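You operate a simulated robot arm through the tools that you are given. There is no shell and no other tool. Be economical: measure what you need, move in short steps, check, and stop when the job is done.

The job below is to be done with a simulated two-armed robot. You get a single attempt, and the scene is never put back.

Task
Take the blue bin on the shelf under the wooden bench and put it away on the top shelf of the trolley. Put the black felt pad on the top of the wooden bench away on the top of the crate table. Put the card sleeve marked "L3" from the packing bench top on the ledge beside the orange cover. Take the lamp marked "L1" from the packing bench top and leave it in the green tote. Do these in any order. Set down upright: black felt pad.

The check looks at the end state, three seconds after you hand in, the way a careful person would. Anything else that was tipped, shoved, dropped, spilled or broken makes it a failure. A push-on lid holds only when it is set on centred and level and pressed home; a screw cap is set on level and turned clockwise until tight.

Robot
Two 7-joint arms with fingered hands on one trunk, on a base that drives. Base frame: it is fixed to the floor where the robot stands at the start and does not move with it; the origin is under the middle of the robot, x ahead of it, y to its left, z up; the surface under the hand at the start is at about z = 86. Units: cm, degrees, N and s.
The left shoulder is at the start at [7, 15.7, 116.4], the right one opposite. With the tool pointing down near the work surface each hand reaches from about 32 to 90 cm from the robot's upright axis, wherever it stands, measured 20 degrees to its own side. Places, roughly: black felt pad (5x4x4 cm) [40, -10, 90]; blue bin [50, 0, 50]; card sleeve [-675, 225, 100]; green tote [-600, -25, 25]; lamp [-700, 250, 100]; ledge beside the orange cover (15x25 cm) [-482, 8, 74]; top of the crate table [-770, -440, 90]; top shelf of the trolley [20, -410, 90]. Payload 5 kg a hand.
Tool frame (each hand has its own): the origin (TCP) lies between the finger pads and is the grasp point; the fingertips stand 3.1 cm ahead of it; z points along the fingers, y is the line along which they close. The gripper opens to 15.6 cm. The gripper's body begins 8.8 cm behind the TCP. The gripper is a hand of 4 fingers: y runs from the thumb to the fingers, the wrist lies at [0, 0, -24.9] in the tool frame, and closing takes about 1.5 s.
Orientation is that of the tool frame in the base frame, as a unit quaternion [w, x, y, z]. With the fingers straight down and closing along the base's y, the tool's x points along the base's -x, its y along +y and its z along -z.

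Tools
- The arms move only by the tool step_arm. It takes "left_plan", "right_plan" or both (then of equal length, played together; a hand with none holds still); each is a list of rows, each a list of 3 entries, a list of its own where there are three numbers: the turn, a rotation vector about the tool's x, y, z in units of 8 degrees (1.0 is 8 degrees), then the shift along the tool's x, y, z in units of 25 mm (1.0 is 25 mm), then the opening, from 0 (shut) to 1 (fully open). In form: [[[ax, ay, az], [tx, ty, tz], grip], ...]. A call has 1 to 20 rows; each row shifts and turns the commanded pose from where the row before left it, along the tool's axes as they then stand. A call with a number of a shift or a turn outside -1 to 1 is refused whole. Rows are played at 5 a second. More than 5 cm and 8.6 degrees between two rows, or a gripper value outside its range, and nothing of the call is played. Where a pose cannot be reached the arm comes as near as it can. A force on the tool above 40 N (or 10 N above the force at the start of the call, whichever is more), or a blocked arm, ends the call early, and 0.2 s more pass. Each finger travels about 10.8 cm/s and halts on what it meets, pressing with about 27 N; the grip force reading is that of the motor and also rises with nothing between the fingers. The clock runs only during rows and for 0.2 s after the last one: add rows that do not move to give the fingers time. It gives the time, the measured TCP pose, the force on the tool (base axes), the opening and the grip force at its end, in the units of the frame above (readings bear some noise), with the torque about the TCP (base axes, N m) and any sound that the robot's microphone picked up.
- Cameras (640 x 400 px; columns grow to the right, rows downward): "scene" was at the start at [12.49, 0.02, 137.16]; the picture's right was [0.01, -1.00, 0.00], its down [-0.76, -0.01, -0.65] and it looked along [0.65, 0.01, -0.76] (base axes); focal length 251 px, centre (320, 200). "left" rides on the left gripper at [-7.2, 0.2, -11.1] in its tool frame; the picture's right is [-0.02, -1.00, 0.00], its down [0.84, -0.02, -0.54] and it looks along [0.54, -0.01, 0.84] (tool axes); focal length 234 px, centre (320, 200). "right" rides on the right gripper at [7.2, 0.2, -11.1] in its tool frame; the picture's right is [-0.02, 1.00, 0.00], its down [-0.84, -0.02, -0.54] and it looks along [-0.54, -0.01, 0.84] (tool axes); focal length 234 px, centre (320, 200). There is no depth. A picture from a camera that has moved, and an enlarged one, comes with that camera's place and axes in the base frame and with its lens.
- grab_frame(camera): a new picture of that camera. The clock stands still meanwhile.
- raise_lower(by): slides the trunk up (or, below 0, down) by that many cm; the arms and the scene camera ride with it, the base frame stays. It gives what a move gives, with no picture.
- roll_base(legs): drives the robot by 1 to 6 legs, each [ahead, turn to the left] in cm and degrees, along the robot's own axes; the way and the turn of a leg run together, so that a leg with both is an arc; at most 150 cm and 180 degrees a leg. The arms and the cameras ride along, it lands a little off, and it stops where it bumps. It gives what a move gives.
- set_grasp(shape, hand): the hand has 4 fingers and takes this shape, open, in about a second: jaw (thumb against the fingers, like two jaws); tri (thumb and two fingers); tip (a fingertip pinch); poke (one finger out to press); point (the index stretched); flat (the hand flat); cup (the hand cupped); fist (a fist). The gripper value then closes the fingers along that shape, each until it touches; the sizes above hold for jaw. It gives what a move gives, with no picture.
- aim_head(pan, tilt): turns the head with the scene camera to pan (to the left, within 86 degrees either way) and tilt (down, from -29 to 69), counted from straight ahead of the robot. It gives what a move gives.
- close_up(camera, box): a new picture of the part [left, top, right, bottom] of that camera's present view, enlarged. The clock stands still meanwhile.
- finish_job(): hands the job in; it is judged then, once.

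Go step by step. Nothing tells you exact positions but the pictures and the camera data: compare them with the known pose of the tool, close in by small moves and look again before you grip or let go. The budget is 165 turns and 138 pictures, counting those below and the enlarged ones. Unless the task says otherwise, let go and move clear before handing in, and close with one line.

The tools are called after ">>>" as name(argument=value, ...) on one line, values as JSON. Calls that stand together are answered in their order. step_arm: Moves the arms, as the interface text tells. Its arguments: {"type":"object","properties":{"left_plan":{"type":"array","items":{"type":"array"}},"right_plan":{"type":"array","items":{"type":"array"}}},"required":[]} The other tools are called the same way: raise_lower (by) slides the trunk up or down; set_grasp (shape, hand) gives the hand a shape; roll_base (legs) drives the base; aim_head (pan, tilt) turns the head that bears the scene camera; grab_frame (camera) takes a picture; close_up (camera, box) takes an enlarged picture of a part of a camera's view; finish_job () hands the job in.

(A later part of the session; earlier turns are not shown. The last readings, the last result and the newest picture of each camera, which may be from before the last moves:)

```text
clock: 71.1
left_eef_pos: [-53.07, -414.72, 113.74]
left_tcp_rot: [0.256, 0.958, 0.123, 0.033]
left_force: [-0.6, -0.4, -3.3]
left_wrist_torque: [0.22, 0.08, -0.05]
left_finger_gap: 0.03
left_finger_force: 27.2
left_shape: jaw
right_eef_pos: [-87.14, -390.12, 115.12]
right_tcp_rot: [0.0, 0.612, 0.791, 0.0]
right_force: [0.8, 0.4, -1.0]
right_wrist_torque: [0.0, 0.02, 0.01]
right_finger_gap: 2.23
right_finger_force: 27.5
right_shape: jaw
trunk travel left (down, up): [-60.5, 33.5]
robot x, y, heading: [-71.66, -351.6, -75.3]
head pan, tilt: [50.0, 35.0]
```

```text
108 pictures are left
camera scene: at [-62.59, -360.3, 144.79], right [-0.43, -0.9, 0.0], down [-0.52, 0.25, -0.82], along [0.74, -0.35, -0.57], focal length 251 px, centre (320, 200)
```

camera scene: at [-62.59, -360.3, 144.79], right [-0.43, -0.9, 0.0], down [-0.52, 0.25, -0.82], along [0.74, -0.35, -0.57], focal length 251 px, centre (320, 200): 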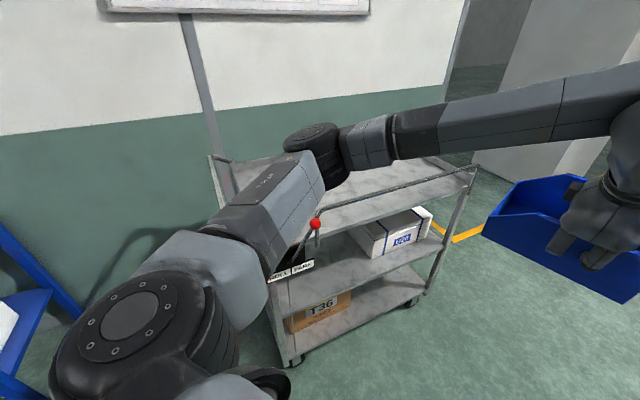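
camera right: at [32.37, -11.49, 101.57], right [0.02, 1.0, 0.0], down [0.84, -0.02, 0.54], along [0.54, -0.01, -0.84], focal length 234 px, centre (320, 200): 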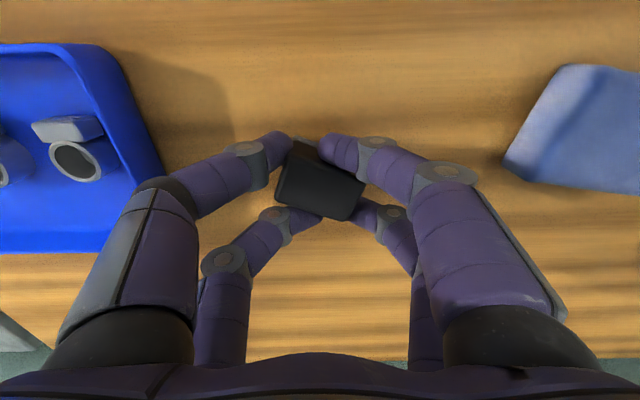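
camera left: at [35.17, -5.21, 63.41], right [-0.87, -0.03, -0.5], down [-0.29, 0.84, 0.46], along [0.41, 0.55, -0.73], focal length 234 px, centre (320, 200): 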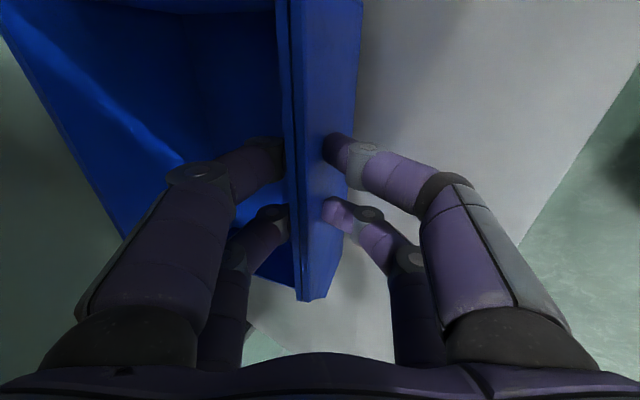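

The trolley's top tray looks empty where visible, with a low rail. I'll continue 65 cm and turn to face it.

>>> roll_base(legs=[[62, 0], [0, 75]])

>>> aim_head(pan=0, tilt=45)

>>> grab_frame(camera="scene")

>>> grab_frame(camera="right")

```text
clock: 77.8
left_eef_pos: [9.54, -409.17, 113.84]
left_tcp_rot: [0.182, 0.684, 0.683, 0.183]
left_force: [-0.2, -1.1, -3.0]
left_wrist_torque: [-0.07, 0.21, -0.01]
left_finger_gap: 0.05
left_finger_force: 27.0
left_shape: jaw
right_eef_pos: [-22.75, -435.87, 115.16]
right_tcp_rot: [0.0, 0.001, 1.0, 0.0]
right_force: [-0.7, 0.3, -0.8]
right_wrist_torque: [-0.03, 0.01, -0.01]
right_finger_gap: 2.21
right_finger_force: 27.3
right_shape: jaw
trunk travel left (down, up): [-60.5, 33.5]
robot x, y, heading: [-55.97, -410.74, -0.1]
head pan, tilt: [50.0, 35.0]
```

```text
clock: 79.0
left_eef_pos: [9.5, -408.94, 113.63]
left_tcp_rot: [0.182, 0.683, 0.683, 0.183]
left_force: [0.3, 0.1, -3.2]
left_wrist_torque: [-0.02, 0.25, -0.01]
left_finger_gap: 0.03
left_finger_force: 26.8
left_shape: jaw
right_eef_pos: [-22.84, -435.74, 115.0]
right_tcp_rot: [0.0, 0.001, 1.0, -0.001]
right_force: [-0.5, 0.6, -0.5]
right_wrist_torque: [0.03, 0.03, 0.01]
right_finger_gap: 2.19
right_finger_force: 27.1
right_shape: jaw
trunk travel left (down, up): [-60.5, 33.5]
robot x, y, heading: [-56.13, -411.11, -0.0]
head pan, tilt: [0.0, 45.0]
```

```text
107 pictures are left
camera scene: at [-43.36, -411.03, 143.3], right [0.0, -1.0, 0.0], down [-0.71, 0.0, -0.71], along [0.71, 0.0, -0.71], focal length 251 px, centre (320, 200)
```

scene: 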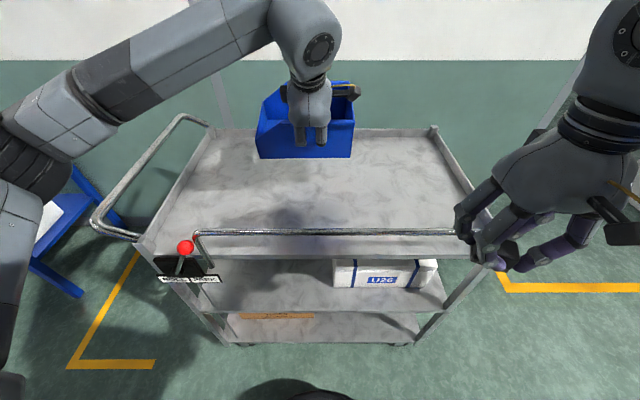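

```text
106 pictures are left
camera right: at [-30.25, -435.55, 126.25], right [0.03, 1.0, 0.0], down [0.84, -0.02, 0.54], along [0.54, -0.01, -0.84], focal length 234 px, centre (320, 200)
```

right: 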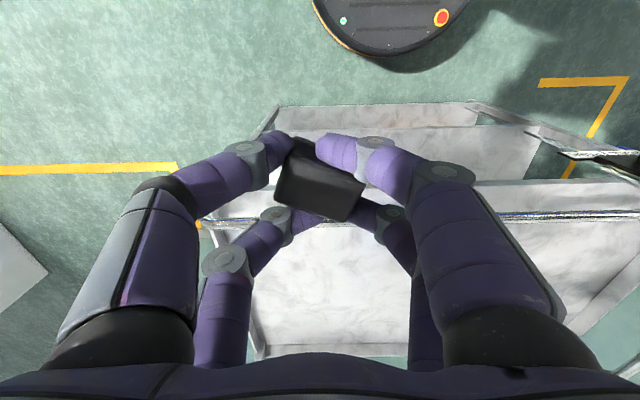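

The trolley's top tray is below the bin, with a tubular rail at its near side. I'll zoom in to judge the bin's tilt.

>>> close_up(camera="scene", box=[224, 60, 384, 160])

>>> grab_frame(camera="left")

```text
4.00 times, centred on (304, 110) of scene
camera zoom: at [-43.36, -411.03, 143.3], right [0.0, -1.0, 0.0], down [-0.71, 0.0, -0.71], along [0.71, 0.0, -0.71], focal length 1005 px, centre (384, 560)
```

zoom: 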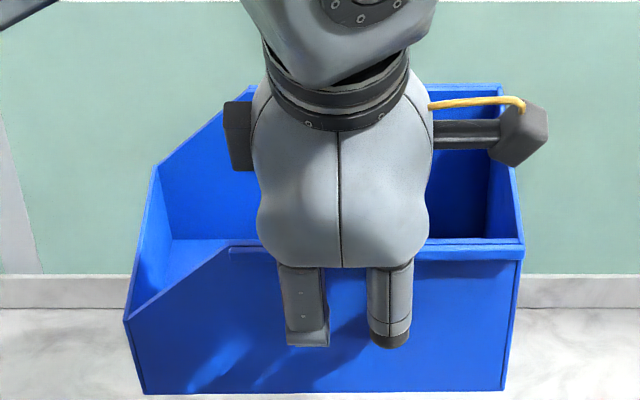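

```text
104 pictures are left
camera left: at [4.02, -416.27, 123.39], right [-0.87, -0.02, -0.5], down [-0.29, 0.84, 0.46], along [0.41, 0.54, -0.73], focal length 234 px, centre (320, 200)
```

left: 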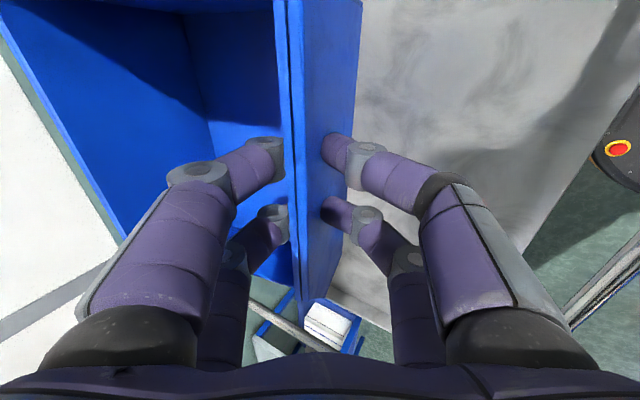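

The bin's far side rides about 8° high, so I'll level it by pitching the hand 8°, then lower about 9 cm and look again.

>>> step_arm(left_plan=[[[0.5, 0, 0], [0, 0, 0], 0.0], [[0.5, 0, 0], [0, 0, 0], 0.0], [[0, 0, 0], [0, -0.3, 0.742], 0.0], [[0, 0, 0], [0, -0.3, 0.742], 0.0], [[0, 0, 0], [0, -0.3, 0.742], 0.0], [[0, 0, 0], [0, -0.3, 0.742], 0.0], [[0, 0, 0], [0, -0.15, 0.371], 0.0], [[0, 0, 0], [0, 0, 0], 0.0]])

>>> close_up(camera="scene", box=[204, 70, 404, 195])

>>> grab_frame(camera="left")

```text
clock: 80.8
left_eef_pos: [9.57, -409.12, 104.66]
left_tcp_rot: [0.135, 0.694, 0.694, 0.135]
left_force: [0.2, 0.0, -2.7]
left_wrist_torque: [-0.03, 0.25, -0.01]
left_finger_gap: 0.02
left_finger_force: 26.7
left_shape: jaw
right_eef_pos: [-22.82, -435.86, 115.08]
right_tcp_rot: [0.0, 0.001, 1.0, 0.0]
right_force: [-0.1, -1.4, 0.1]
right_wrist_torque: [-0.02, 0.05, 0.0]
right_finger_gap: 2.22
right_finger_force: 26.8
right_shape: jaw
trunk travel left (down, up): [-60.5, 33.5]
robot x, y, heading: [-56.27, -411.03, 0.1]
head pan, tilt: [0.0, 45.0]
```

```text
3.20 times, centred on (304, 132) of scene
camera zoom: at [-43.37, -411.05, 143.3], right [0.0, -1.0, 0.0], down [-0.71, 0.0, -0.71], along [0.71, 0.0, -0.71], focal length 804 px, centre (371, 416)
```

zoom: 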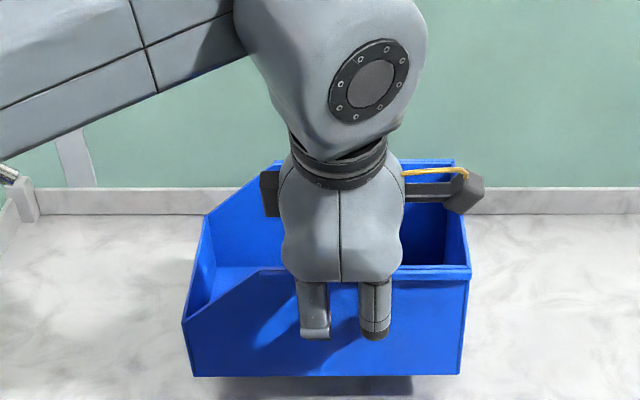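

```text
102 pictures are left
camera left: at [5.45, -416.29, 114.94], right [-0.93, -0.02, -0.37], down [-0.22, 0.84, 0.5], along [0.3, 0.54, -0.78], focal length 234 px, centre (320, 200)
```

left: 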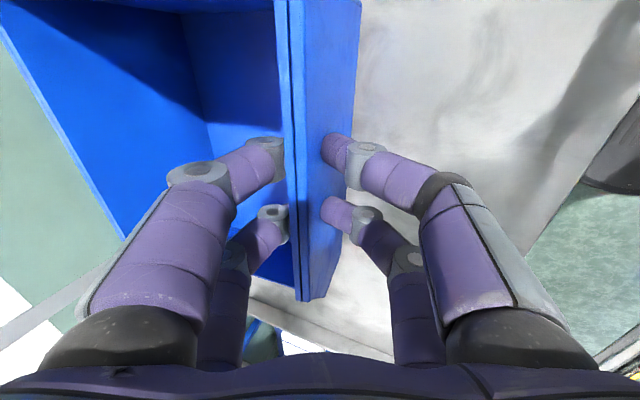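

The bin is level now, its bottom about 10 cm below the grip. I'll lower it in small rows until it touches the tray.

>>> step_arm(left_plan=[[[0, 0, 0], [0, -0.075, 0.185], 0.0], [[0, 0, 0], [0, -0.075, 0.185], 0.0], [[0, 0, 0], [0, -0.075, 0.185], 0.0], [[0, 0, 0], [0, -0.075, 0.185], 0.0], [[0, 0, 0], [0, -0.075, 0.185], 0.0], [[0, 0, 0], [0, -0.075, 0.185], 0.0], [[0, 0, 0], [0, 0, 0], 0.0]])

>>> close_up(camera="scene", box=[204, 90, 404, 215])

```text
clock: 82.4
left_eef_pos: [9.47, -409.05, 101.69]
left_tcp_rot: [0.135, 0.694, 0.694, 0.134]
left_force: [-0.3, -0.2, -1.8]
left_wrist_torque: [-0.06, 0.22, 0.01]
left_finger_gap: 0.03
left_finger_force: 27.0
left_shape: jaw
right_eef_pos: [-22.87, -435.83, 115.02]
right_tcp_rot: [0.0, 0.001, 1.0, 0.0]
right_force: [-0.3, 0.2, -1.4]
right_wrist_torque: [0.01, 0.01, -0.03]
right_finger_gap: 2.2
right_finger_force: 27.2
right_shape: jaw
trunk travel left (down, up): [-60.5, 33.5]
robot x, y, heading: [-56.38, -410.72, 0.3]
head pan, tilt: [0.0, 45.0]
```

```text
3.20 times, centred on (304, 152) of scene
camera zoom: at [-43.37, -411.05, 143.3], right [0.0, -1.0, 0.0], down [-0.71, 0.0, -0.71], along [0.71, 0.0, -0.71], focal length 804 px, centre (371, 352)
```

zoom: 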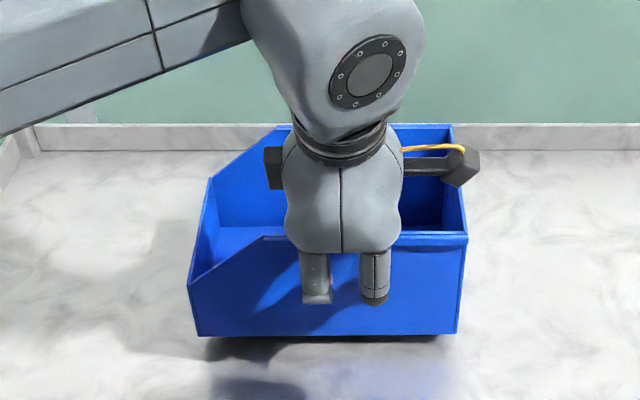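

A small gap is still visible under the bin. I'll continue in finer steps.

>>> step_arm(left_plan=[[[0, 0, 0], [0, -0.045, 0.11], 0.0], [[0, 0, 0], [0, -0.045, 0.11], 0.0], [[0, 0, 0], [0, -0.045, 0.11], 0.0], [[0, 0, 0], [0, -0.045, 0.11], 0.0], [[0, 0, 0], [0, -0.045, 0.11], 0.0], [[0, 0, 0], [0, 0, 0], 0.0]])

>>> close_up(camera="scene", box=[204, 100, 404, 225])

```text
clock: 83.8
left_eef_pos: [9.58, -409.02, 100.27]
left_tcp_rot: [0.134, 0.694, 0.694, 0.135]
left_force: [-0.5, -0.8, -2.8]
left_wrist_torque: [-0.06, 0.19, -0.01]
left_finger_gap: 0.04
left_finger_force: 26.9
left_shape: jaw
right_eef_pos: [-22.97, -435.75, 115.16]
right_tcp_rot: [0.0, 0.002, 1.0, 0.0]
right_force: [-0.2, 0.0, 0.3]
right_wrist_torque: [-0.01, 0.0, 0.01]
right_finger_gap: 2.2
right_finger_force: 27.2
right_shape: jaw
trunk travel left (down, up): [-60.5, 33.5]
robot x, y, heading: [-56.52, -411.12, 0.1]
head pan, tilt: [0.0, 45.0]
```

```text
3.20 times, centred on (304, 162) of scene
camera zoom: at [-43.36, -411.05, 143.3], right [0.0, -1.0, 0.0], down [-0.71, 0.0, -0.71], along [0.71, 0.0, -0.71], focal length 804 px, centre (371, 320)
```

zoom: 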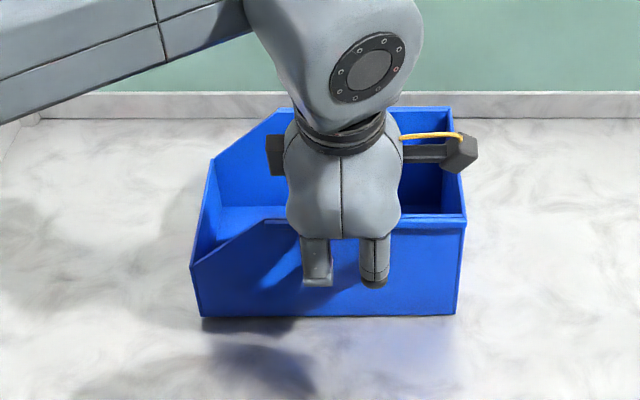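

>>> step_arm(left_plan=[[[0, 0, 0], [0, -0.03, 0.074], 0.0], [[0, 0, 0], [0, -0.03, 0.074], 0.0], [[0, 0, 0], [0, -0.03, 0.074], 0.0], [[0, 0, 0], [0, -0.03, 0.074], 0.0], [[0, 0, 0], [0, 0, 0], 0.0]])

>>> close_up(camera="scene", box=[204, 100, 404, 225])

```text
clock: 85.0
left_eef_pos: [9.43, -409.06, 99.78]
left_tcp_rot: [0.137, 0.694, 0.694, 0.136]
left_force: [-0.3, 1.8, 17.2]
left_wrist_torque: [0.0, 0.09, 0.01]
left_finger_gap: 0.08
left_finger_force: 26.5
left_shape: jaw
right_eef_pos: [-23.15, -435.77, 115.25]
right_tcp_rot: [0.0, 0.001, 1.0, 0.0]
right_force: [0.7, -0.5, -1.0]
right_wrist_torque: [0.01, 0.0, 0.02]
right_finger_gap: 2.19
right_finger_force: 26.9
right_shape: jaw
trunk travel left (down, up): [-60.5, 33.5]
robot x, y, heading: [-56.27, -410.87, -0.3]
head pan, tilt: [0.0, 45.0]
```

```text
3.20 times, centred on (304, 162) of scene
camera zoom: at [-43.61, -411.04, 143.35], right [0.0, -1.0, 0.0], down [-0.71, 0.0, -0.71], along [0.71, 0.0, -0.71], focal length 804 px, centre (371, 320)
```

zoom: 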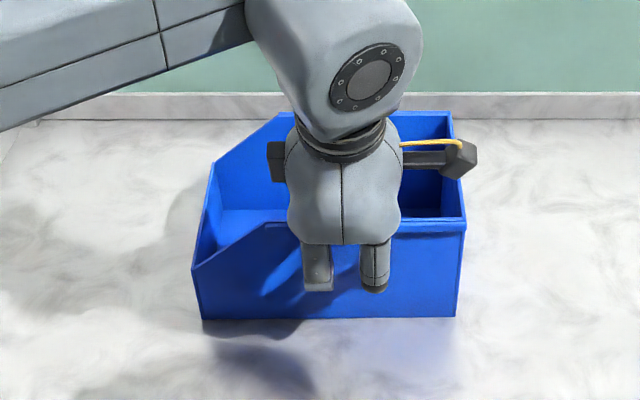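

It is resting on the tray. I'll ease off 2 mm, open the hand, and check.

>>> step_arm(left_plan=[[[0, 0, 0], [0, 0.03, -0.074], 0.0], [[0, 0, 0], [0, 0, 0], 0.15], [[0, 0, 0], [0, 0, 0], 0.3], [[0, 0, 0], [0, 0, 0], 0.45], [[0, 0, 0], [0, 0, 0], 0.6], [[0, 0, 0], [0, 0, 0], 0.6], [[0, 0, 0], [0, 0, 0], 0.6]])

>>> grab_frame(camera="left")

```text
clock: 86.6
left_eef_pos: [9.54, -408.97, 99.76]
left_tcp_rot: [0.135, 0.694, 0.694, 0.134]
left_force: [0.4, -0.8, -0.6]
left_wrist_torque: [0.05, -0.03, -0.04]
left_finger_gap: 9.29
left_finger_force: 0.0
left_shape: jaw
right_eef_pos: [-22.98, -435.8, 115.05]
right_tcp_rot: [-0.001, 0.0, 1.0, 0.0]
right_force: [0.0, 0.4, -0.5]
right_wrist_torque: [0.02, 0.01, 0.0]
right_finger_gap: 2.2
right_finger_force: 27.3
right_shape: jaw
trunk travel left (down, up): [-60.5, 33.5]
robot x, y, heading: [-56.72, -411.1, -0.2]
head pan, tilt: [0.0, 45.0]
```

```text
98 pictures are left
camera left: at [5.4, -416.28, 110.03], right [-0.93, -0.02, -0.37], down [-0.22, 0.84, 0.5], along [0.3, 0.54, -0.78], focal length 234 px, centre (320, 200)
```

left: 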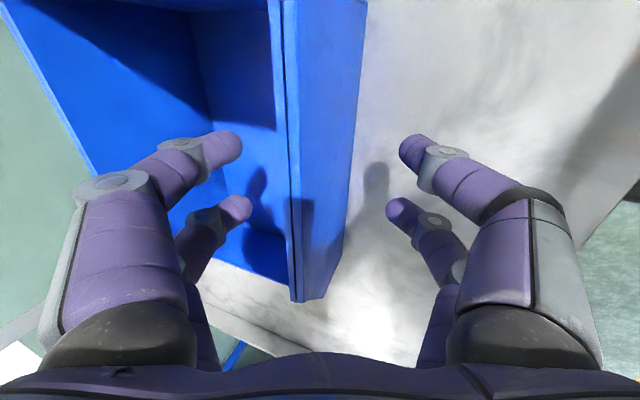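

The bin is free. I'll raise the hand straight up clear of the bin.

>>> step_arm(left_plan=[[[0, 0, 0], [0, 0.3, -0.742], 0.6], [[0, 0, 0], [0, 0.3, -0.742], 0.6], [[0, 0, 0], [0, 0.3, -0.742], 0.6], [[0, 0, 0], [0, 0.3, -0.742], 0.6], [[0, 0, 0], [0, 0.3, -0.742], 0.6], [[0, 0, 0], [0, 0.3, -0.742], 0.6], [[0, 0, 0], [0, 0.3, -0.742], 0.6], [[0, 0, 0], [0, 0.3, -0.742], 0.6], [[0, 0, 0], [0, 0, 0], 0.6]])

>>> grab_frame(camera="scene")

```text
clock: 88.6
left_eef_pos: [9.39, -409.05, 115.57]
left_tcp_rot: [0.134, 0.694, 0.694, 0.134]
left_force: [0.0, -0.3, -0.6]
left_wrist_torque: [0.01, -0.02, 0.03]
left_finger_gap: 9.32
left_finger_force: 0.0
left_shape: jaw
right_eef_pos: [-22.98, -435.88, 115.08]
right_tcp_rot: [0.001, 0.001, 1.0, -0.001]
right_force: [0.3, 0.2, 0.0]
right_wrist_torque: [-0.02, -0.04, 0.01]
right_finger_gap: 2.22
right_finger_force: 26.8
right_shape: jaw
trunk travel left (down, up): [-60.5, 33.5]
robot x, y, heading: [-56.43, -411.03, 0.1]
head pan, tilt: [0.0, 45.0]
```

```text
97 pictures are left
camera scene: at [-43.37, -411.04, 143.3], right [0.0, -1.0, 0.0], down [-0.71, 0.0, -0.71], along [0.71, 0.0, -0.71], focal length 251 px, centre (320, 200)
```

scene: 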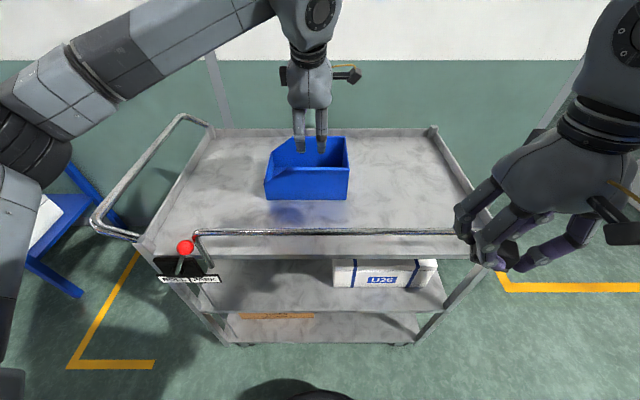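

The bin stands squarely on the trolley's top. I'll draw the left arm in, turn right toward −y, and look for a way west.

>>> step_arm(left_plan=[[[0, 0, 0], [0.6, -0.927, -0.375], 0.6], [[0, 0, 0], [0.6, -0.927, -0.375], 0.6], [[0, 0, 0], [0.6, -0.927, -0.375], 0.6], [[0, 0, 0], [0.6, -0.927, -0.375], 0.6], [[0, 0, 0], [0.6, -0.927, -0.375], 0.6], [[0, 0, 0], [0.6, -0.927, -0.375], 0.6], [[0, 0, 0], [0.6, -0.927, -0.375], 0.6], [[0, 0, 0], [0, 0, 0], 0.6]])

>>> roll_base(legs=[[0, -90]])

>>> aim_head(pan=-50, tilt=15)

>>> grab_frame(camera="scene")

>>> aim_head(pan=0, tilt=15)

>>> grab_frame(camera="scene")

```text
clock: 90.4
left_eef_pos: [-8.04, -398.56, 115.73]
left_tcp_rot: [0.133, 0.694, 0.694, 0.135]
left_force: [0.0, 0.1, -0.1]
left_wrist_torque: [0.02, -0.02, 0.02]
left_finger_gap: 9.29
left_finger_force: 0.1
left_shape: jaw
right_eef_pos: [-22.86, -435.87, 115.01]
right_tcp_rot: [0.0, 0.001, 1.0, 0.0]
right_force: [-0.4, 0.6, -0.6]
right_wrist_torque: [0.01, -0.01, 0.0]
right_finger_gap: 2.2
right_finger_force: 26.9
right_shape: jaw
trunk travel left (down, up): [-60.5, 33.5]
robot x, y, heading: [-56.3, -411.02, 0.1]
head pan, tilt: [0.0, 45.0]
```

```text
clock: 94.6
left_eef_pos: [-43.52, -459.09, 115.82]
left_tcp_rot: [0.19, 0.982, 0.003, 0.001]
left_force: [0.7, 0.9, 0.0]
left_wrist_torque: [0.02, 0.0, -0.02]
left_finger_gap: 9.3
left_finger_force: 0.0
left_shape: jaw
right_eef_pos: [-80.91, -444.31, 114.96]
right_tcp_rot: [0.001, 0.706, 0.709, 0.0]
right_force: [0.4, -0.1, -0.3]
right_wrist_torque: [0.0, -0.01, 0.04]
right_finger_gap: 2.2
right_finger_force: 27.2
right_shape: jaw
trunk travel left (down, up): [-60.5, 33.5]
robot x, y, heading: [-56.46, -410.89, -89.5]
head pan, tilt: [0.0, 45.0]
```

```text
clock: 95.8
left_eef_pos: [-43.47, -459.16, 115.74]
left_tcp_rot: [0.19, 0.982, 0.003, 0.0]
left_force: [-0.5, 0.6, 0.7]
left_wrist_torque: [-0.01, -0.01, 0.0]
left_finger_gap: 9.29
left_finger_force: 0.0
left_shape: jaw
right_eef_pos: [-80.9, -444.49, 115.06]
right_tcp_rot: [0.0, 0.705, 0.709, 0.0]
right_force: [0.7, 0.8, -0.7]
right_wrist_torque: [0.05, -0.01, -0.03]
right_finger_gap: 2.19
right_finger_force: 26.5
right_shape: jaw
trunk travel left (down, up): [-60.5, 33.5]
robot x, y, heading: [-56.51, -410.77, -89.5]
head pan, tilt: [-50.0, 15.0]
```

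```text
96 pictures are left
camera scene: at [-63.64, -422.11, 147.98], right [-0.65, 0.76, 0.0], down [0.2, 0.17, -0.97], along [-0.74, -0.63, -0.26], focal length 251 px, centre (320, 200)
```

scene: 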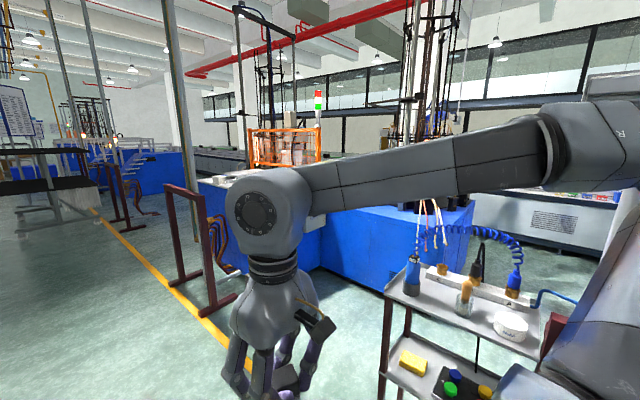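

```text
clock: 96.9
left_eef_pos: [-43.4, -459.12, 115.8]
left_tcp_rot: [0.191, 0.982, 0.004, 0.0]
left_force: [0.1, 0.0, 0.0]
left_wrist_torque: [-0.01, 0.01, -0.02]
left_finger_gap: 9.34
left_finger_force: 0.1
left_shape: jaw
right_eef_pos: [-80.8, -444.44, 115.13]
right_tcp_rot: [-0.001, 0.705, 0.709, 0.0]
right_force: [-0.6, -0.3, -0.6]
right_wrist_torque: [-0.05, -0.02, 0.01]
right_finger_gap: 2.2
right_finger_force: 26.9
right_shape: jaw
trunk travel left (down, up): [-60.5, 33.5]
robot x, y, heading: [-55.97, -411.22, -89.8]
head pan, tilt: [0.0, 15.0]
```

```text
95 pictures are left
camera scene: at [-56.47, -425.39, 147.99], right [-1.0, -0.01, 0.0], down [0.0, 0.26, -0.97], along [0.01, -0.97, -0.26], focal length 251 px, centre (320, 200)
```

scene: 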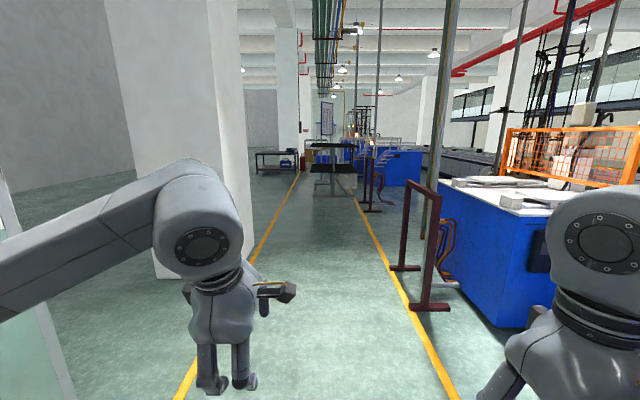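

Machines close off the west here, so I'll go back north along the aisle to y≈0 and look for the way west from there.

>>> roll_base(legs=[[0, -175], [135, 0], [135, 0], [130, 0]])

>>> aim_head(pan=70, tilt=15)

>>> grab_frame(camera="scene")

>>> aim_head(pan=10, tilt=15)

>>> grab_frame(camera="scene")

```text
clock: 123.5
left_eef_pos: [-104.15, 36.71, 115.8]
left_tcp_rot: [-0.008, -0.04, 0.981, 0.19]
left_force: [-0.5, 0.1, 0.0]
left_wrist_torque: [-0.02, 0.03, -0.02]
left_finger_gap: 9.3
left_finger_force: 0.0
left_shape: jaw
right_eef_pos: [-65.66, 24.95, 115.13]
right_tcp_rot: [0.0, 0.735, -0.678, 0.0]
right_force: [0.0, 0.2, -0.5]
right_wrist_torque: [0.01, 0.04, 0.01]
right_finger_gap: 2.13
right_finger_force: 27.5
right_shape: jaw
trunk travel left (down, up): [-60.5, 33.5]
robot x, y, heading: [-87.57, -9.98, 94.5]
head pan, tilt: [0.0, 15.0]
```

```text
clock: 124.9
left_eef_pos: [-104.16, 36.86, 115.81]
left_tcp_rot: [-0.008, -0.039, 0.981, 0.19]
left_force: [0.5, 0.8, 0.0]
left_wrist_torque: [0.0, -0.01, -0.01]
left_finger_gap: 9.31
left_finger_force: 0.1
left_shape: jaw
right_eef_pos: [-65.74, 25.14, 115.07]
right_tcp_rot: [0.0, 0.735, -0.678, 0.001]
right_force: [0.3, -0.6, -0.3]
right_wrist_torque: [0.0, -0.01, 0.02]
right_finger_gap: 2.13
right_finger_force: 27.3
right_shape: jaw
trunk travel left (down, up): [-60.5, 33.5]
robot x, y, heading: [-87.7, -10.32, 94.5]
head pan, tilt: [70.0, 15.0]
```

```text
94 pictures are left
camera scene: at [-97.42, -2.83, 147.99], right [0.27, 0.96, 0.0], down [0.25, -0.07, -0.97], along [-0.93, 0.26, -0.26], focal length 251 px, centre (320, 200)
```

scene: 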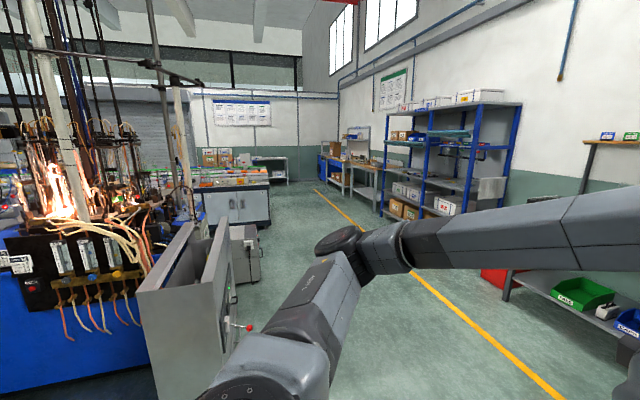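

```text
clock: 126.2
left_eef_pos: [-104.04, 36.77, 115.78]
left_tcp_rot: [-0.007, -0.039, 0.981, 0.19]
left_force: [0.0, 0.1, 0.2]
left_wrist_torque: [0.0, -0.01, 0.0]
left_finger_gap: 9.31
left_finger_force: 0.1
left_shape: jaw
right_eef_pos: [-65.7, 24.98, 115.07]
right_tcp_rot: [0.001, 0.735, -0.679, 0.001]
right_force: [-0.6, -0.2, -1.4]
right_wrist_torque: [0.0, 0.03, -0.04]
right_finger_gap: 2.13
right_finger_force: 26.8
right_shape: jaw
trunk travel left (down, up): [-60.5, 33.5]
robot x, y, heading: [-87.65, -10.18, 94.6]
head pan, tilt: [10.0, 15.0]
```

```text
93 pictures are left
camera scene: at [-90.78, 3.72, 147.99], right [0.97, 0.25, 0.0], down [0.07, -0.25, -0.97], along [-0.24, 0.93, -0.26], focal length 251 px, centre (320, 200)
```

scene: 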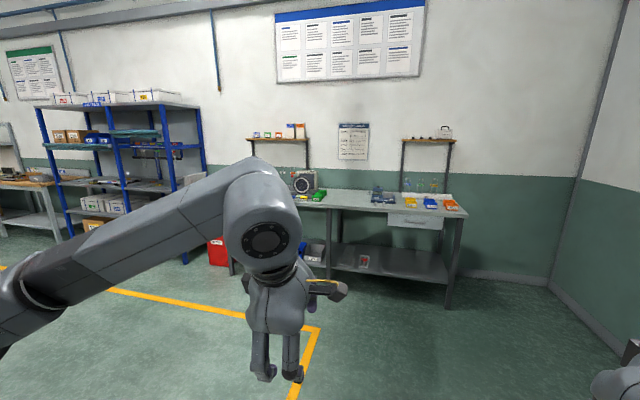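

A clear corridor runs west between the cabinets (y<0) and the yellow line (y≈165). I'll go along y≈85 and look again part way.

>>> roll_base(legs=[[95, 0], [0, 85.5], [150, 0], [150, 0]])

>>> aim_head(pan=0, tilt=15)

>>> grab_frame(camera="scene")

>>> aim_head(pan=50, tilt=20)

>>> grab_frame(camera="scene")

```text
clock: 148.7
left_eef_pos: [-440.32, 69.42, 115.82]
left_tcp_rot: [0.136, 0.699, -0.689, -0.133]
left_force: [-0.5, 0.0, 0.0]
left_wrist_torque: [0.03, -0.01, -0.01]
left_finger_gap: 9.32
left_finger_force: 0.0
left_shape: jaw
right_eef_pos: [-425.9, 106.9, 115.06]
right_tcp_rot: [0.001, 1.0, 0.007, 0.0]
right_force: [-0.8, -0.4, 0.0]
right_wrist_torque: [0.0, 0.01, 0.0]
right_finger_gap: 2.12
right_finger_force: 26.7
right_shape: jaw
trunk travel left (down, up): [-60.5, 33.5]
robot x, y, heading: [-391.82, 82.49, -179.4]
head pan, tilt: [10.0, 15.0]
```

```text
clock: 149.4
left_eef_pos: [-440.31, 69.5, 115.78]
left_tcp_rot: [0.136, 0.7, -0.688, -0.133]
left_force: [0.3, -0.3, 0.1]
left_wrist_torque: [0.02, 0.03, -0.03]
left_finger_gap: 9.3
left_finger_force: 0.1
left_shape: jaw
right_eef_pos: [-426.04, 106.98, 114.95]
right_tcp_rot: [0.0, 1.0, 0.007, -0.001]
right_force: [-0.7, -0.2, -0.3]
right_wrist_torque: [-0.01, 0.0, 0.01]
right_finger_gap: 2.1
right_finger_force: 26.5
right_shape: jaw
trunk travel left (down, up): [-60.5, 33.5]
robot x, y, heading: [-392.21, 82.98, -179.3]
head pan, tilt: [0.0, 15.0]
```

```text
92 pictures are left
camera scene: at [-406.89, 82.35, 147.99], right [-0.01, 1.0, 0.0], down [0.26, 0.0, -0.97], along [-0.97, -0.01, -0.26], focal length 251 px, centre (320, 200)
```

scene: 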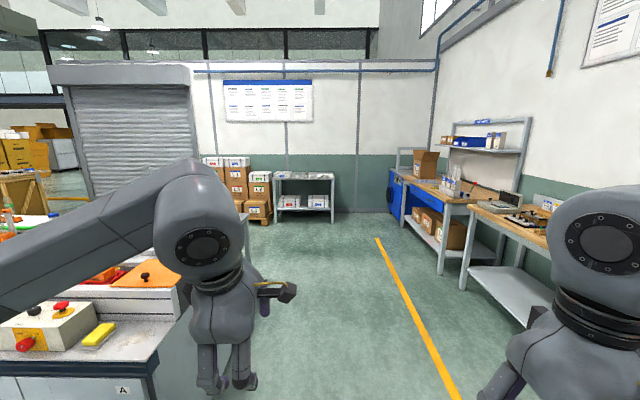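

```text
clock: 150.6
left_eef_pos: [-440.27, 69.5, 115.68]
left_tcp_rot: [0.136, 0.699, -0.689, -0.134]
left_force: [0.4, -0.7, 0.1]
left_wrist_torque: [0.0, 0.0, 0.02]
left_finger_gap: 9.31
left_finger_force: 0.1
left_shape: jaw
right_eef_pos: [-425.92, 107.01, 115.06]
right_tcp_rot: [0.0, 1.0, 0.007, 0.0]
right_force: [0.4, 0.3, -1.0]
right_wrist_torque: [0.01, 0.03, -0.04]
right_finger_gap: 2.11
right_finger_force: 26.9
right_shape: jaw
trunk travel left (down, up): [-60.5, 33.5]
robot x, y, heading: [-392.08, 82.63, -179.2]
head pan, tilt: [50.0, 20.0]
```

```text
91 pictures are left
camera scene: at [-403.42, 75.28, 147.18], right [-0.77, 0.63, 0.0], down [0.22, 0.26, -0.94], along [-0.59, -0.73, -0.34], focal length 251 px, centre (320, 200)
```

scene: 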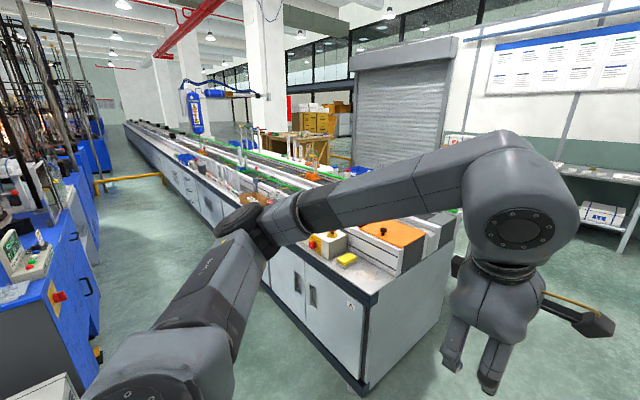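

The conveyor-line end with the orange cover is ahead on the left (x −440 to −530, y<20). I'll go on west past it to x≈−650, then face south and look for the crate table and tote.

>>> roll_base(legs=[[130, -1], [128, 0], [0, 90]])

>>> aim_head(pan=0, tilt=20)

>>> grab_frame(camera="scene")

```text
clock: 167.1
left_eef_pos: [-639.19, 36.4, 115.81]
left_tcp_rot: [0.191, 0.982, -0.009, -0.002]
left_force: [-0.4, 0.4, -0.6]
left_wrist_torque: [0.05, 0.02, -0.02]
left_finger_gap: 9.31
left_finger_force: 0.2
left_shape: jaw
right_eef_pos: [-676.25, 51.8, 115.07]
right_tcp_rot: [-0.001, 0.713, 0.702, 0.0]
right_force: [-0.6, -0.4, -0.7]
right_wrist_torque: [0.01, -0.04, -0.02]
right_finger_gap: 2.11
right_finger_force: 27.1
right_shape: jaw
trunk travel left (down, up): [-60.5, 33.5]
robot x, y, heading: [-650.82, 84.84, -91.0]
head pan, tilt: [50.0, 20.0]
```

```text
clock: 168.2
left_eef_pos: [-639.19, 36.37, 115.85]
left_tcp_rot: [0.191, 0.981, -0.008, -0.001]
left_force: [0.5, 0.3, -0.5]
left_wrist_torque: [0.0, 0.03, 0.0]
left_finger_gap: 9.31
left_finger_force: 0.1
left_shape: jaw
right_eef_pos: [-676.3, 51.77, 115.14]
right_tcp_rot: [0.0, 0.713, 0.701, 0.0]
right_force: [-0.1, 0.5, -0.8]
right_wrist_torque: [-0.03, 0.0, 0.04]
right_finger_gap: 2.09
right_finger_force: 27.4
right_shape: jaw
trunk travel left (down, up): [-60.5, 33.5]
robot x, y, heading: [-651.04, 84.63, -90.9]
head pan, tilt: [0.0, 20.0]
```

```text
90 pictures are left
camera scene: at [-651.41, 70.34, 147.17], right [-1.0, 0.01, 0.0], down [0.01, 0.34, -0.94], along [-0.01, -0.94, -0.34], focal length 251 px, centre (320, 200)
```

scene: 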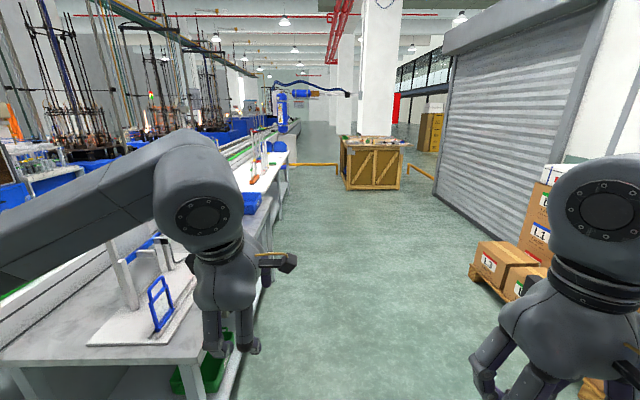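

The crate table stands ahead at about [−765, −407…]. I'll drive down to it on a slight slant, clear of the carton pallet on the right.

>>> roll_base(legs=[[0, -12.5], [140, 0], [140, 0], [135, 0], [0, 13.4]])

>>> aim_head(pan=-10, tilt=40)

>>> grab_frame(camera="scene")

```text
clock: 189.7
left_eef_pos: [-727.78, -367.47, 115.8]
left_tcp_rot: [0.191, 0.982, 0.009, 0.002]
left_force: [-0.4, 1.3, -0.4]
left_wrist_torque: [0.02, 0.05, -0.01]
left_finger_gap: 9.32
left_finger_force: 0.0
left_shape: jaw
right_eef_pos: [-765.26, -353.17, 115.14]
right_tcp_rot: [0.0, 0.701, 0.713, 0.0]
right_force: [0.0, 0.4, 0.7]
right_wrist_torque: [0.03, -0.01, 0.03]
right_finger_gap: 2.12
right_finger_force: 26.8
right_shape: jaw
trunk travel left (down, up): [-60.5, 33.5]
robot x, y, heading: [-740.97, -319.41, -89.1]
head pan, tilt: [0.0, 20.0]
```

```text
clock: 190.6
left_eef_pos: [-727.7, -367.35, 115.82]
left_tcp_rot: [0.191, 0.982, 0.009, 0.002]
left_force: [0.2, 1.0, -0.2]
left_wrist_torque: [0.01, 0.01, -0.01]
left_finger_gap: 9.33
left_finger_force: 0.1
left_shape: jaw
right_eef_pos: [-765.33, -353.21, 114.95]
right_tcp_rot: [0.0, 0.701, 0.713, -0.001]
right_force: [0.3, 0.4, 0.0]
right_wrist_torque: [0.01, -0.01, 0.01]
right_finger_gap: 2.1
right_finger_force: 26.7
right_shape: jaw
trunk travel left (down, up): [-60.5, 33.5]
robot x, y, heading: [-741.03, -319.61, -88.9]
head pan, tilt: [-10.0, 40.0]
```

```text
89 pictures are left
camera scene: at [-742.51, -332.9, 144.04], right [-0.99, 0.16, 0.0], down [0.1, 0.63, -0.77], along [-0.12, -0.76, -0.64], focal length 251 px, centre (320, 200)
```

scene: 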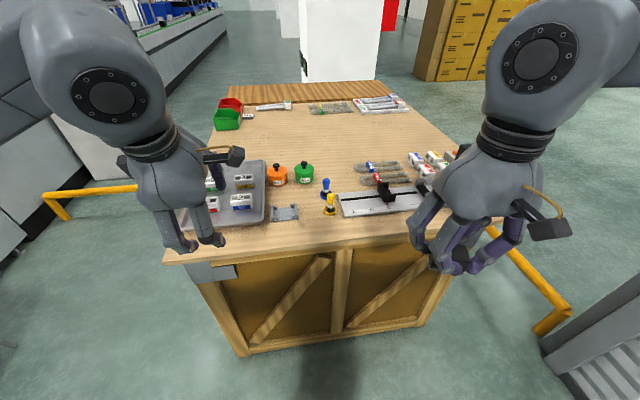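

The table has a clear patch behind the tools around [−762, −427]. I'll move 20 cm closer and stretch the right hand over it at height.

>>> roll_base(legs=[[20, 0]])

>>> step_arm(right_plan=[[[0, 0, 0], [-1, 0.05, 0], 0], [[0, 0, 0], [-1, 0.05, 0], 0], [[0, 0, 0], [-1, 0.05, 0], 0], [[0, 0, 0], [-1, 0.05, 0], 0], [[0, 0, 0], [-1, 0.05, 0], 0], [[0, 0, 0], [-1, 0.05, 0], 0], [[0, 0, 0], [-1, 0.05, 0], 0], [[0, 0, 0], [-1, 0.05, 0], 0], [[0, 0, 0], [-1, 0.05, 0], 0], [[0, 0, 0], [-1, 0.05, 0], 0], [[0, 0, 0], [-1, 0.05, 0], 0], [[0, 0, 0], [-1, 0.05, 0], 0], [[0, 0, 0], [-1, 0.05, 0], 0], [[0, 0, 0], [-1, 0.05, 0], 0], [[0, 0, 0], [-1, 0.05, 0], 0], [[0, 0, 0], [-1, 0.05, 0], 0], [[0, 0, 0], [-1, 0.05, 0], 0], [[0, 0, 0], [-1, 0.05, 0], 0], [[0, 0, 0], [-1, 0.05, 0], 0], [[0, 0, 0], [0, 0, 0], 0]])

>>> grab_frame(camera="scene")

>>> grab_frame(camera="right")

```text
clock: 192.2
left_eef_pos: [-727.31, -387.82, 115.77]
left_tcp_rot: [0.191, 0.982, 0.009, 0.001]
left_force: [-0.1, -0.1, -0.3]
left_wrist_torque: [0.0, -0.02, -0.03]
left_finger_gap: 9.29
left_finger_force: 0.1
left_shape: jaw
right_eef_pos: [-764.88, -373.59, 115.21]
right_tcp_rot: [0.0, 0.701, 0.713, -0.001]
right_force: [0.0, -0.7, -1.3]
right_wrist_torque: [0.03, 0.03, 0.0]
right_finger_gap: 2.12
right_finger_force: 27.1
right_shape: jaw
trunk travel left (down, up): [-60.5, 33.5]
robot x, y, heading: [-740.8, -340.05, -89.0]
head pan, tilt: [-10.0, 40.0]
```

```text
clock: 196.4
left_eef_pos: [-727.22, -387.64, 115.8]
left_tcp_rot: [0.191, 0.982, 0.01, 0.002]
left_force: [-0.6, -1.3, 0.0]
left_wrist_torque: [-0.02, 0.01, -0.03]
left_finger_gap: 9.33
left_finger_force: 0.0
left_shape: jaw
right_eef_pos: [-763.88, -415.28, 114.56]
right_tcp_rot: [0.001, 0.701, 0.714, -0.002]
right_force: [0.1, -0.2, 0.0]
right_wrist_torque: [-0.03, -0.02, 0.0]
right_finger_gap: 2.09
right_finger_force: 26.7
right_shape: jaw
right hand out of reach, approached as far as the arm can: row 17, 18, 19
trunk travel left (down, up): [-60.5, 33.5]
robot x, y, heading: [-740.72, -340.01, -89.1]
head pan, tilt: [-10.0, 40.0]
```

```text
88 pictures are left
camera scene: at [-742.13, -353.22, 144.04], right [-0.99, 0.16, 0.0], down [0.1, 0.63, -0.77], along [-0.12, -0.76, -0.64], focal length 251 px, centre (320, 200)
```

scene: 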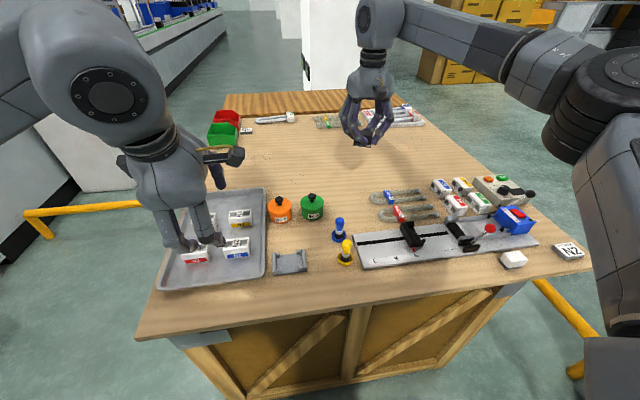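

```text
87 pictures are left
camera right: at [-763.98, -407.92, 125.66], right [1.0, -0.01, 0.0], down [-0.01, -0.84, 0.55], along [0.0, -0.55, -0.84], focal length 234 px, centre (320, 200)
```

right: 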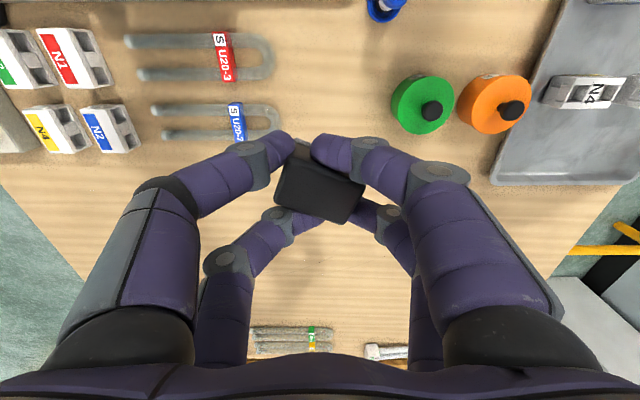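

The arm is at its limit here and the blue roll's loop is close below. I'll nudge the base 5 cm forward, lower somewhat to gain reach, and extend further to y≈−430.

>>> roll_base(legs=[[5, 0]])

>>> step_arm(right_plan=[[[0, 0, 0], [0, 0.2, 1], 0], [[0, 0, 0], [0, 0.2, 1], 0], [[0, 0, 0], [0, 0.2, 1], 0], [[0, 0, 0], [0, 0.2, 1], 0], [[0, 0, 0], [-1, 0.2, 0], 0], [[0, 0, 0], [-1, 0.2, 0], 0], [[0, 0, 0], [-1, 0, 0], 0], [[0, 0, 0], [-1, 0, 0], 0], [[0, 0, 0], [0, 0, 0], 0]])

>>> grab_frame(camera="right")

```text
clock: 197.3
left_eef_pos: [-727.22, -391.62, 116.34]
left_tcp_rot: [0.196, 0.981, 0.01, 0.002]
left_force: [-0.5, 0.7, 1.0]
left_wrist_torque: [-0.09, -0.03, 0.02]
left_finger_gap: 9.3
left_finger_force: 0.1
left_shape: jaw
right_eef_pos: [-763.85, -419.23, 115.37]
right_tcp_rot: [0.005, 0.7, 0.714, -0.004]
right_force: [-1.1, 0.8, 1.6]
right_wrist_torque: [-0.15, -0.01, -0.02]
right_finger_gap: 2.09
right_finger_force: 27.1
right_shape: jaw
trunk travel left (down, up): [-60.5, 33.5]
robot x, y, heading: [-740.71, -344.48, -88.8]
head pan, tilt: [-10.0, 40.0]
```

```text
clock: 199.3
left_eef_pos: [-727.18, -392.56, 115.88]
left_tcp_rot: [0.192, 0.981, 0.01, 0.001]
left_force: [0.2, 0.1, 0.2]
left_wrist_torque: [-0.02, 0.01, -0.01]
left_finger_gap: 9.28
left_finger_force: 0.0
left_shape: jaw
right_eef_pos: [-764.29, -420.83, 105.22]
right_tcp_rot: [0.003, 0.701, 0.713, -0.002]
right_force: [0.1, 0.3, 0.2]
right_wrist_torque: [-0.01, 0.01, 0.0]
right_finger_gap: 2.1
right_finger_force: 27.2
right_shape: jaw
right hand out of reach, approached as far as the arm can: row 4, 5, 6, 7, 8
trunk travel left (down, up): [-60.5, 33.5]
robot x, y, heading: [-740.54, -344.8, -88.7]
head pan, tilt: [-10.0, 40.0]
```

```text
86 pictures are left
camera right: at [-764.34, -413.58, 116.36], right [1.0, -0.01, 0.0], down [-0.01, -0.83, 0.55], along [0.0, -0.55, -0.83], focal length 234 px, centre (320, 200)
```

right: 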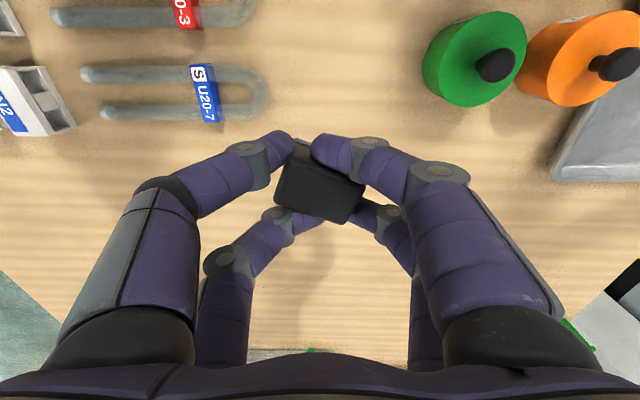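

The spot under the pad (≈[−763, −421]) is free between the blue roll's loop and the green pot. I'll lower part way here, with a small shift in x, and look again.

>>> step_arm(right_plan=[[[0, 0, 0], [0, 0.3, 0.7], 0], [[0, 0, 0], [0, 0.2, 0.7], 0], [[0, 0, 0], [0, 0, 0.7], 0], [[0, 0, 0], [0, 0, 0.7], 0], [[0, 0, 0], [0, 0, 0], 0]])

>>> grab_frame(camera="right")

>>> grab_frame(camera="scene")

```text
clock: 200.5
left_eef_pos: [-727.09, -392.59, 115.88]
left_tcp_rot: [0.191, 0.981, 0.009, 0.002]
left_force: [-1.4, 0.4, -0.1]
left_wrist_torque: [0.0, 0.04, -0.04]
left_finger_gap: 9.3
left_finger_force: 0.0
left_shape: jaw
right_eef_pos: [-763.45, -419.6, 98.43]
right_tcp_rot: [0.004, 0.701, 0.713, -0.002]
right_force: [-1.4, -0.3, -0.1]
right_wrist_torque: [0.0, -0.02, -0.04]
right_finger_gap: 2.08
right_finger_force: 27.1
right_shape: jaw
right hand out of reach, approached as far as the arm can: row 1, 2, 3, 4
trunk travel left (down, up): [-60.5, 33.5]
robot x, y, heading: [-740.43, -344.85, -88.7]
head pan, tilt: [-10.0, 40.0]
```

```text
85 pictures are left
camera right: at [-763.59, -412.26, 109.61], right [1.0, -0.01, 0.0], down [-0.01, -0.83, 0.55], along [0.0, -0.55, -0.83], focal length 234 px, centre (320, 200)
```

right: 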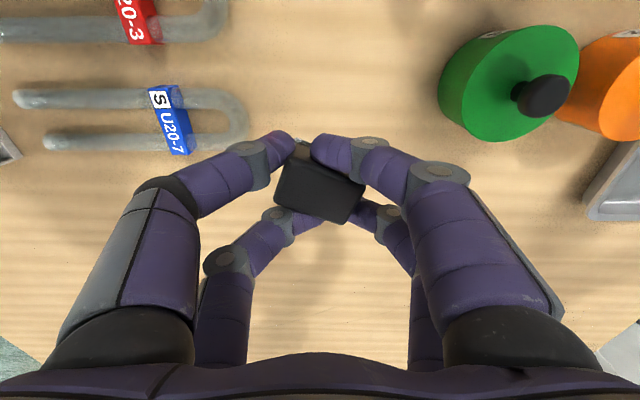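

```text
84 pictures are left
camera scene: at [-742.03, -358.16, 144.04], right [-0.99, 0.16, 0.0], down [0.1, 0.64, -0.77], along [-0.12, -0.76, -0.64], focal length 251 px, centre (320, 200)
```

scene: 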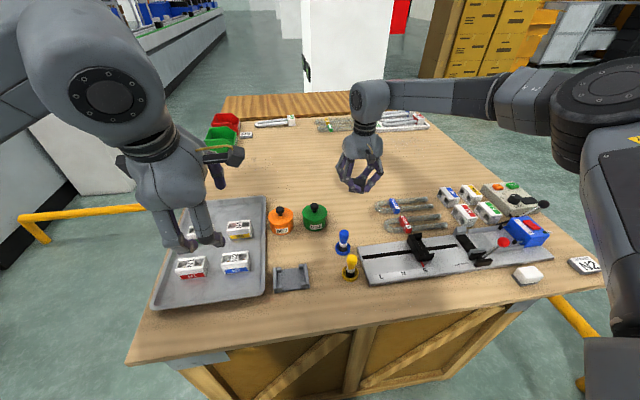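

Stretched fully, the arm loses reach as it lowers, but the spot is still free. I'll lower gently in small rows and watch for contact.

>>> step_arm(right_plan=[[[0, 0, 0], [0.2, 0, 0.12], 0], [[0, 0, 0], [0, 0, 0.12], 0], [[0, 0, 0], [0, 0, 0.12], 0], [[0, 0, 0], [0, 0, 0.12], 0], [[0, 0, 0], [0, 0, 0.12], 0], [[0, 0, 0], [0, 0, 0.12], 0], [[0, 0, 0], [0, 0, 0.12], 0], [[0, 0, 0], [0, 0, 0.12], 0], [[0, 0, 0], [0, 0, 0.12], 0], [[0, 0, 0], [0, 0, 0.12], 0], [[0, 0, 0], [0, 0, 0], 0]])

>>> close_up(camera="scene", box=[310, 140, 430, 215])

```text
clock: 202.9
left_eef_pos: [-727.16, -392.58, 115.87]
left_tcp_rot: [0.192, 0.981, 0.01, 0.002]
left_force: [0.7, -1.1, -0.1]
left_wrist_torque: [0.0, -0.02, 0.0]
left_finger_gap: 9.29
left_finger_force: 0.1
left_shape: jaw
right_eef_pos: [-763.73, -418.87, 95.54]
right_tcp_rot: [0.003, 0.701, 0.713, -0.003]
right_force: [0.7, 0.3, 0.0]
right_wrist_torque: [-0.04, 0.02, 0.01]
right_finger_gap: 2.07
right_finger_force: 27.2
right_shape: jaw
right hand out of reach, approached as far as the arm can: row 10
trunk travel left (down, up): [-60.5, 33.5]
robot x, y, heading: [-740.26, -344.64, -89.0]
head pan, tilt: [-10.0, 40.0]
```

```text
5.33 times, centred on (370, 178) of scene
camera zoom: at [-742.04, -358.19, 144.03], right [-0.99, 0.16, 0.0], down [0.1, 0.64, -0.77], along [-0.12, -0.76, -0.64], focal length 1340 px, centre (53, 320)
```

zoom: 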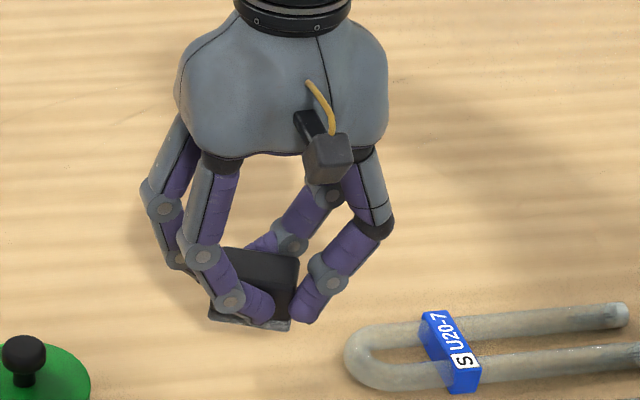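

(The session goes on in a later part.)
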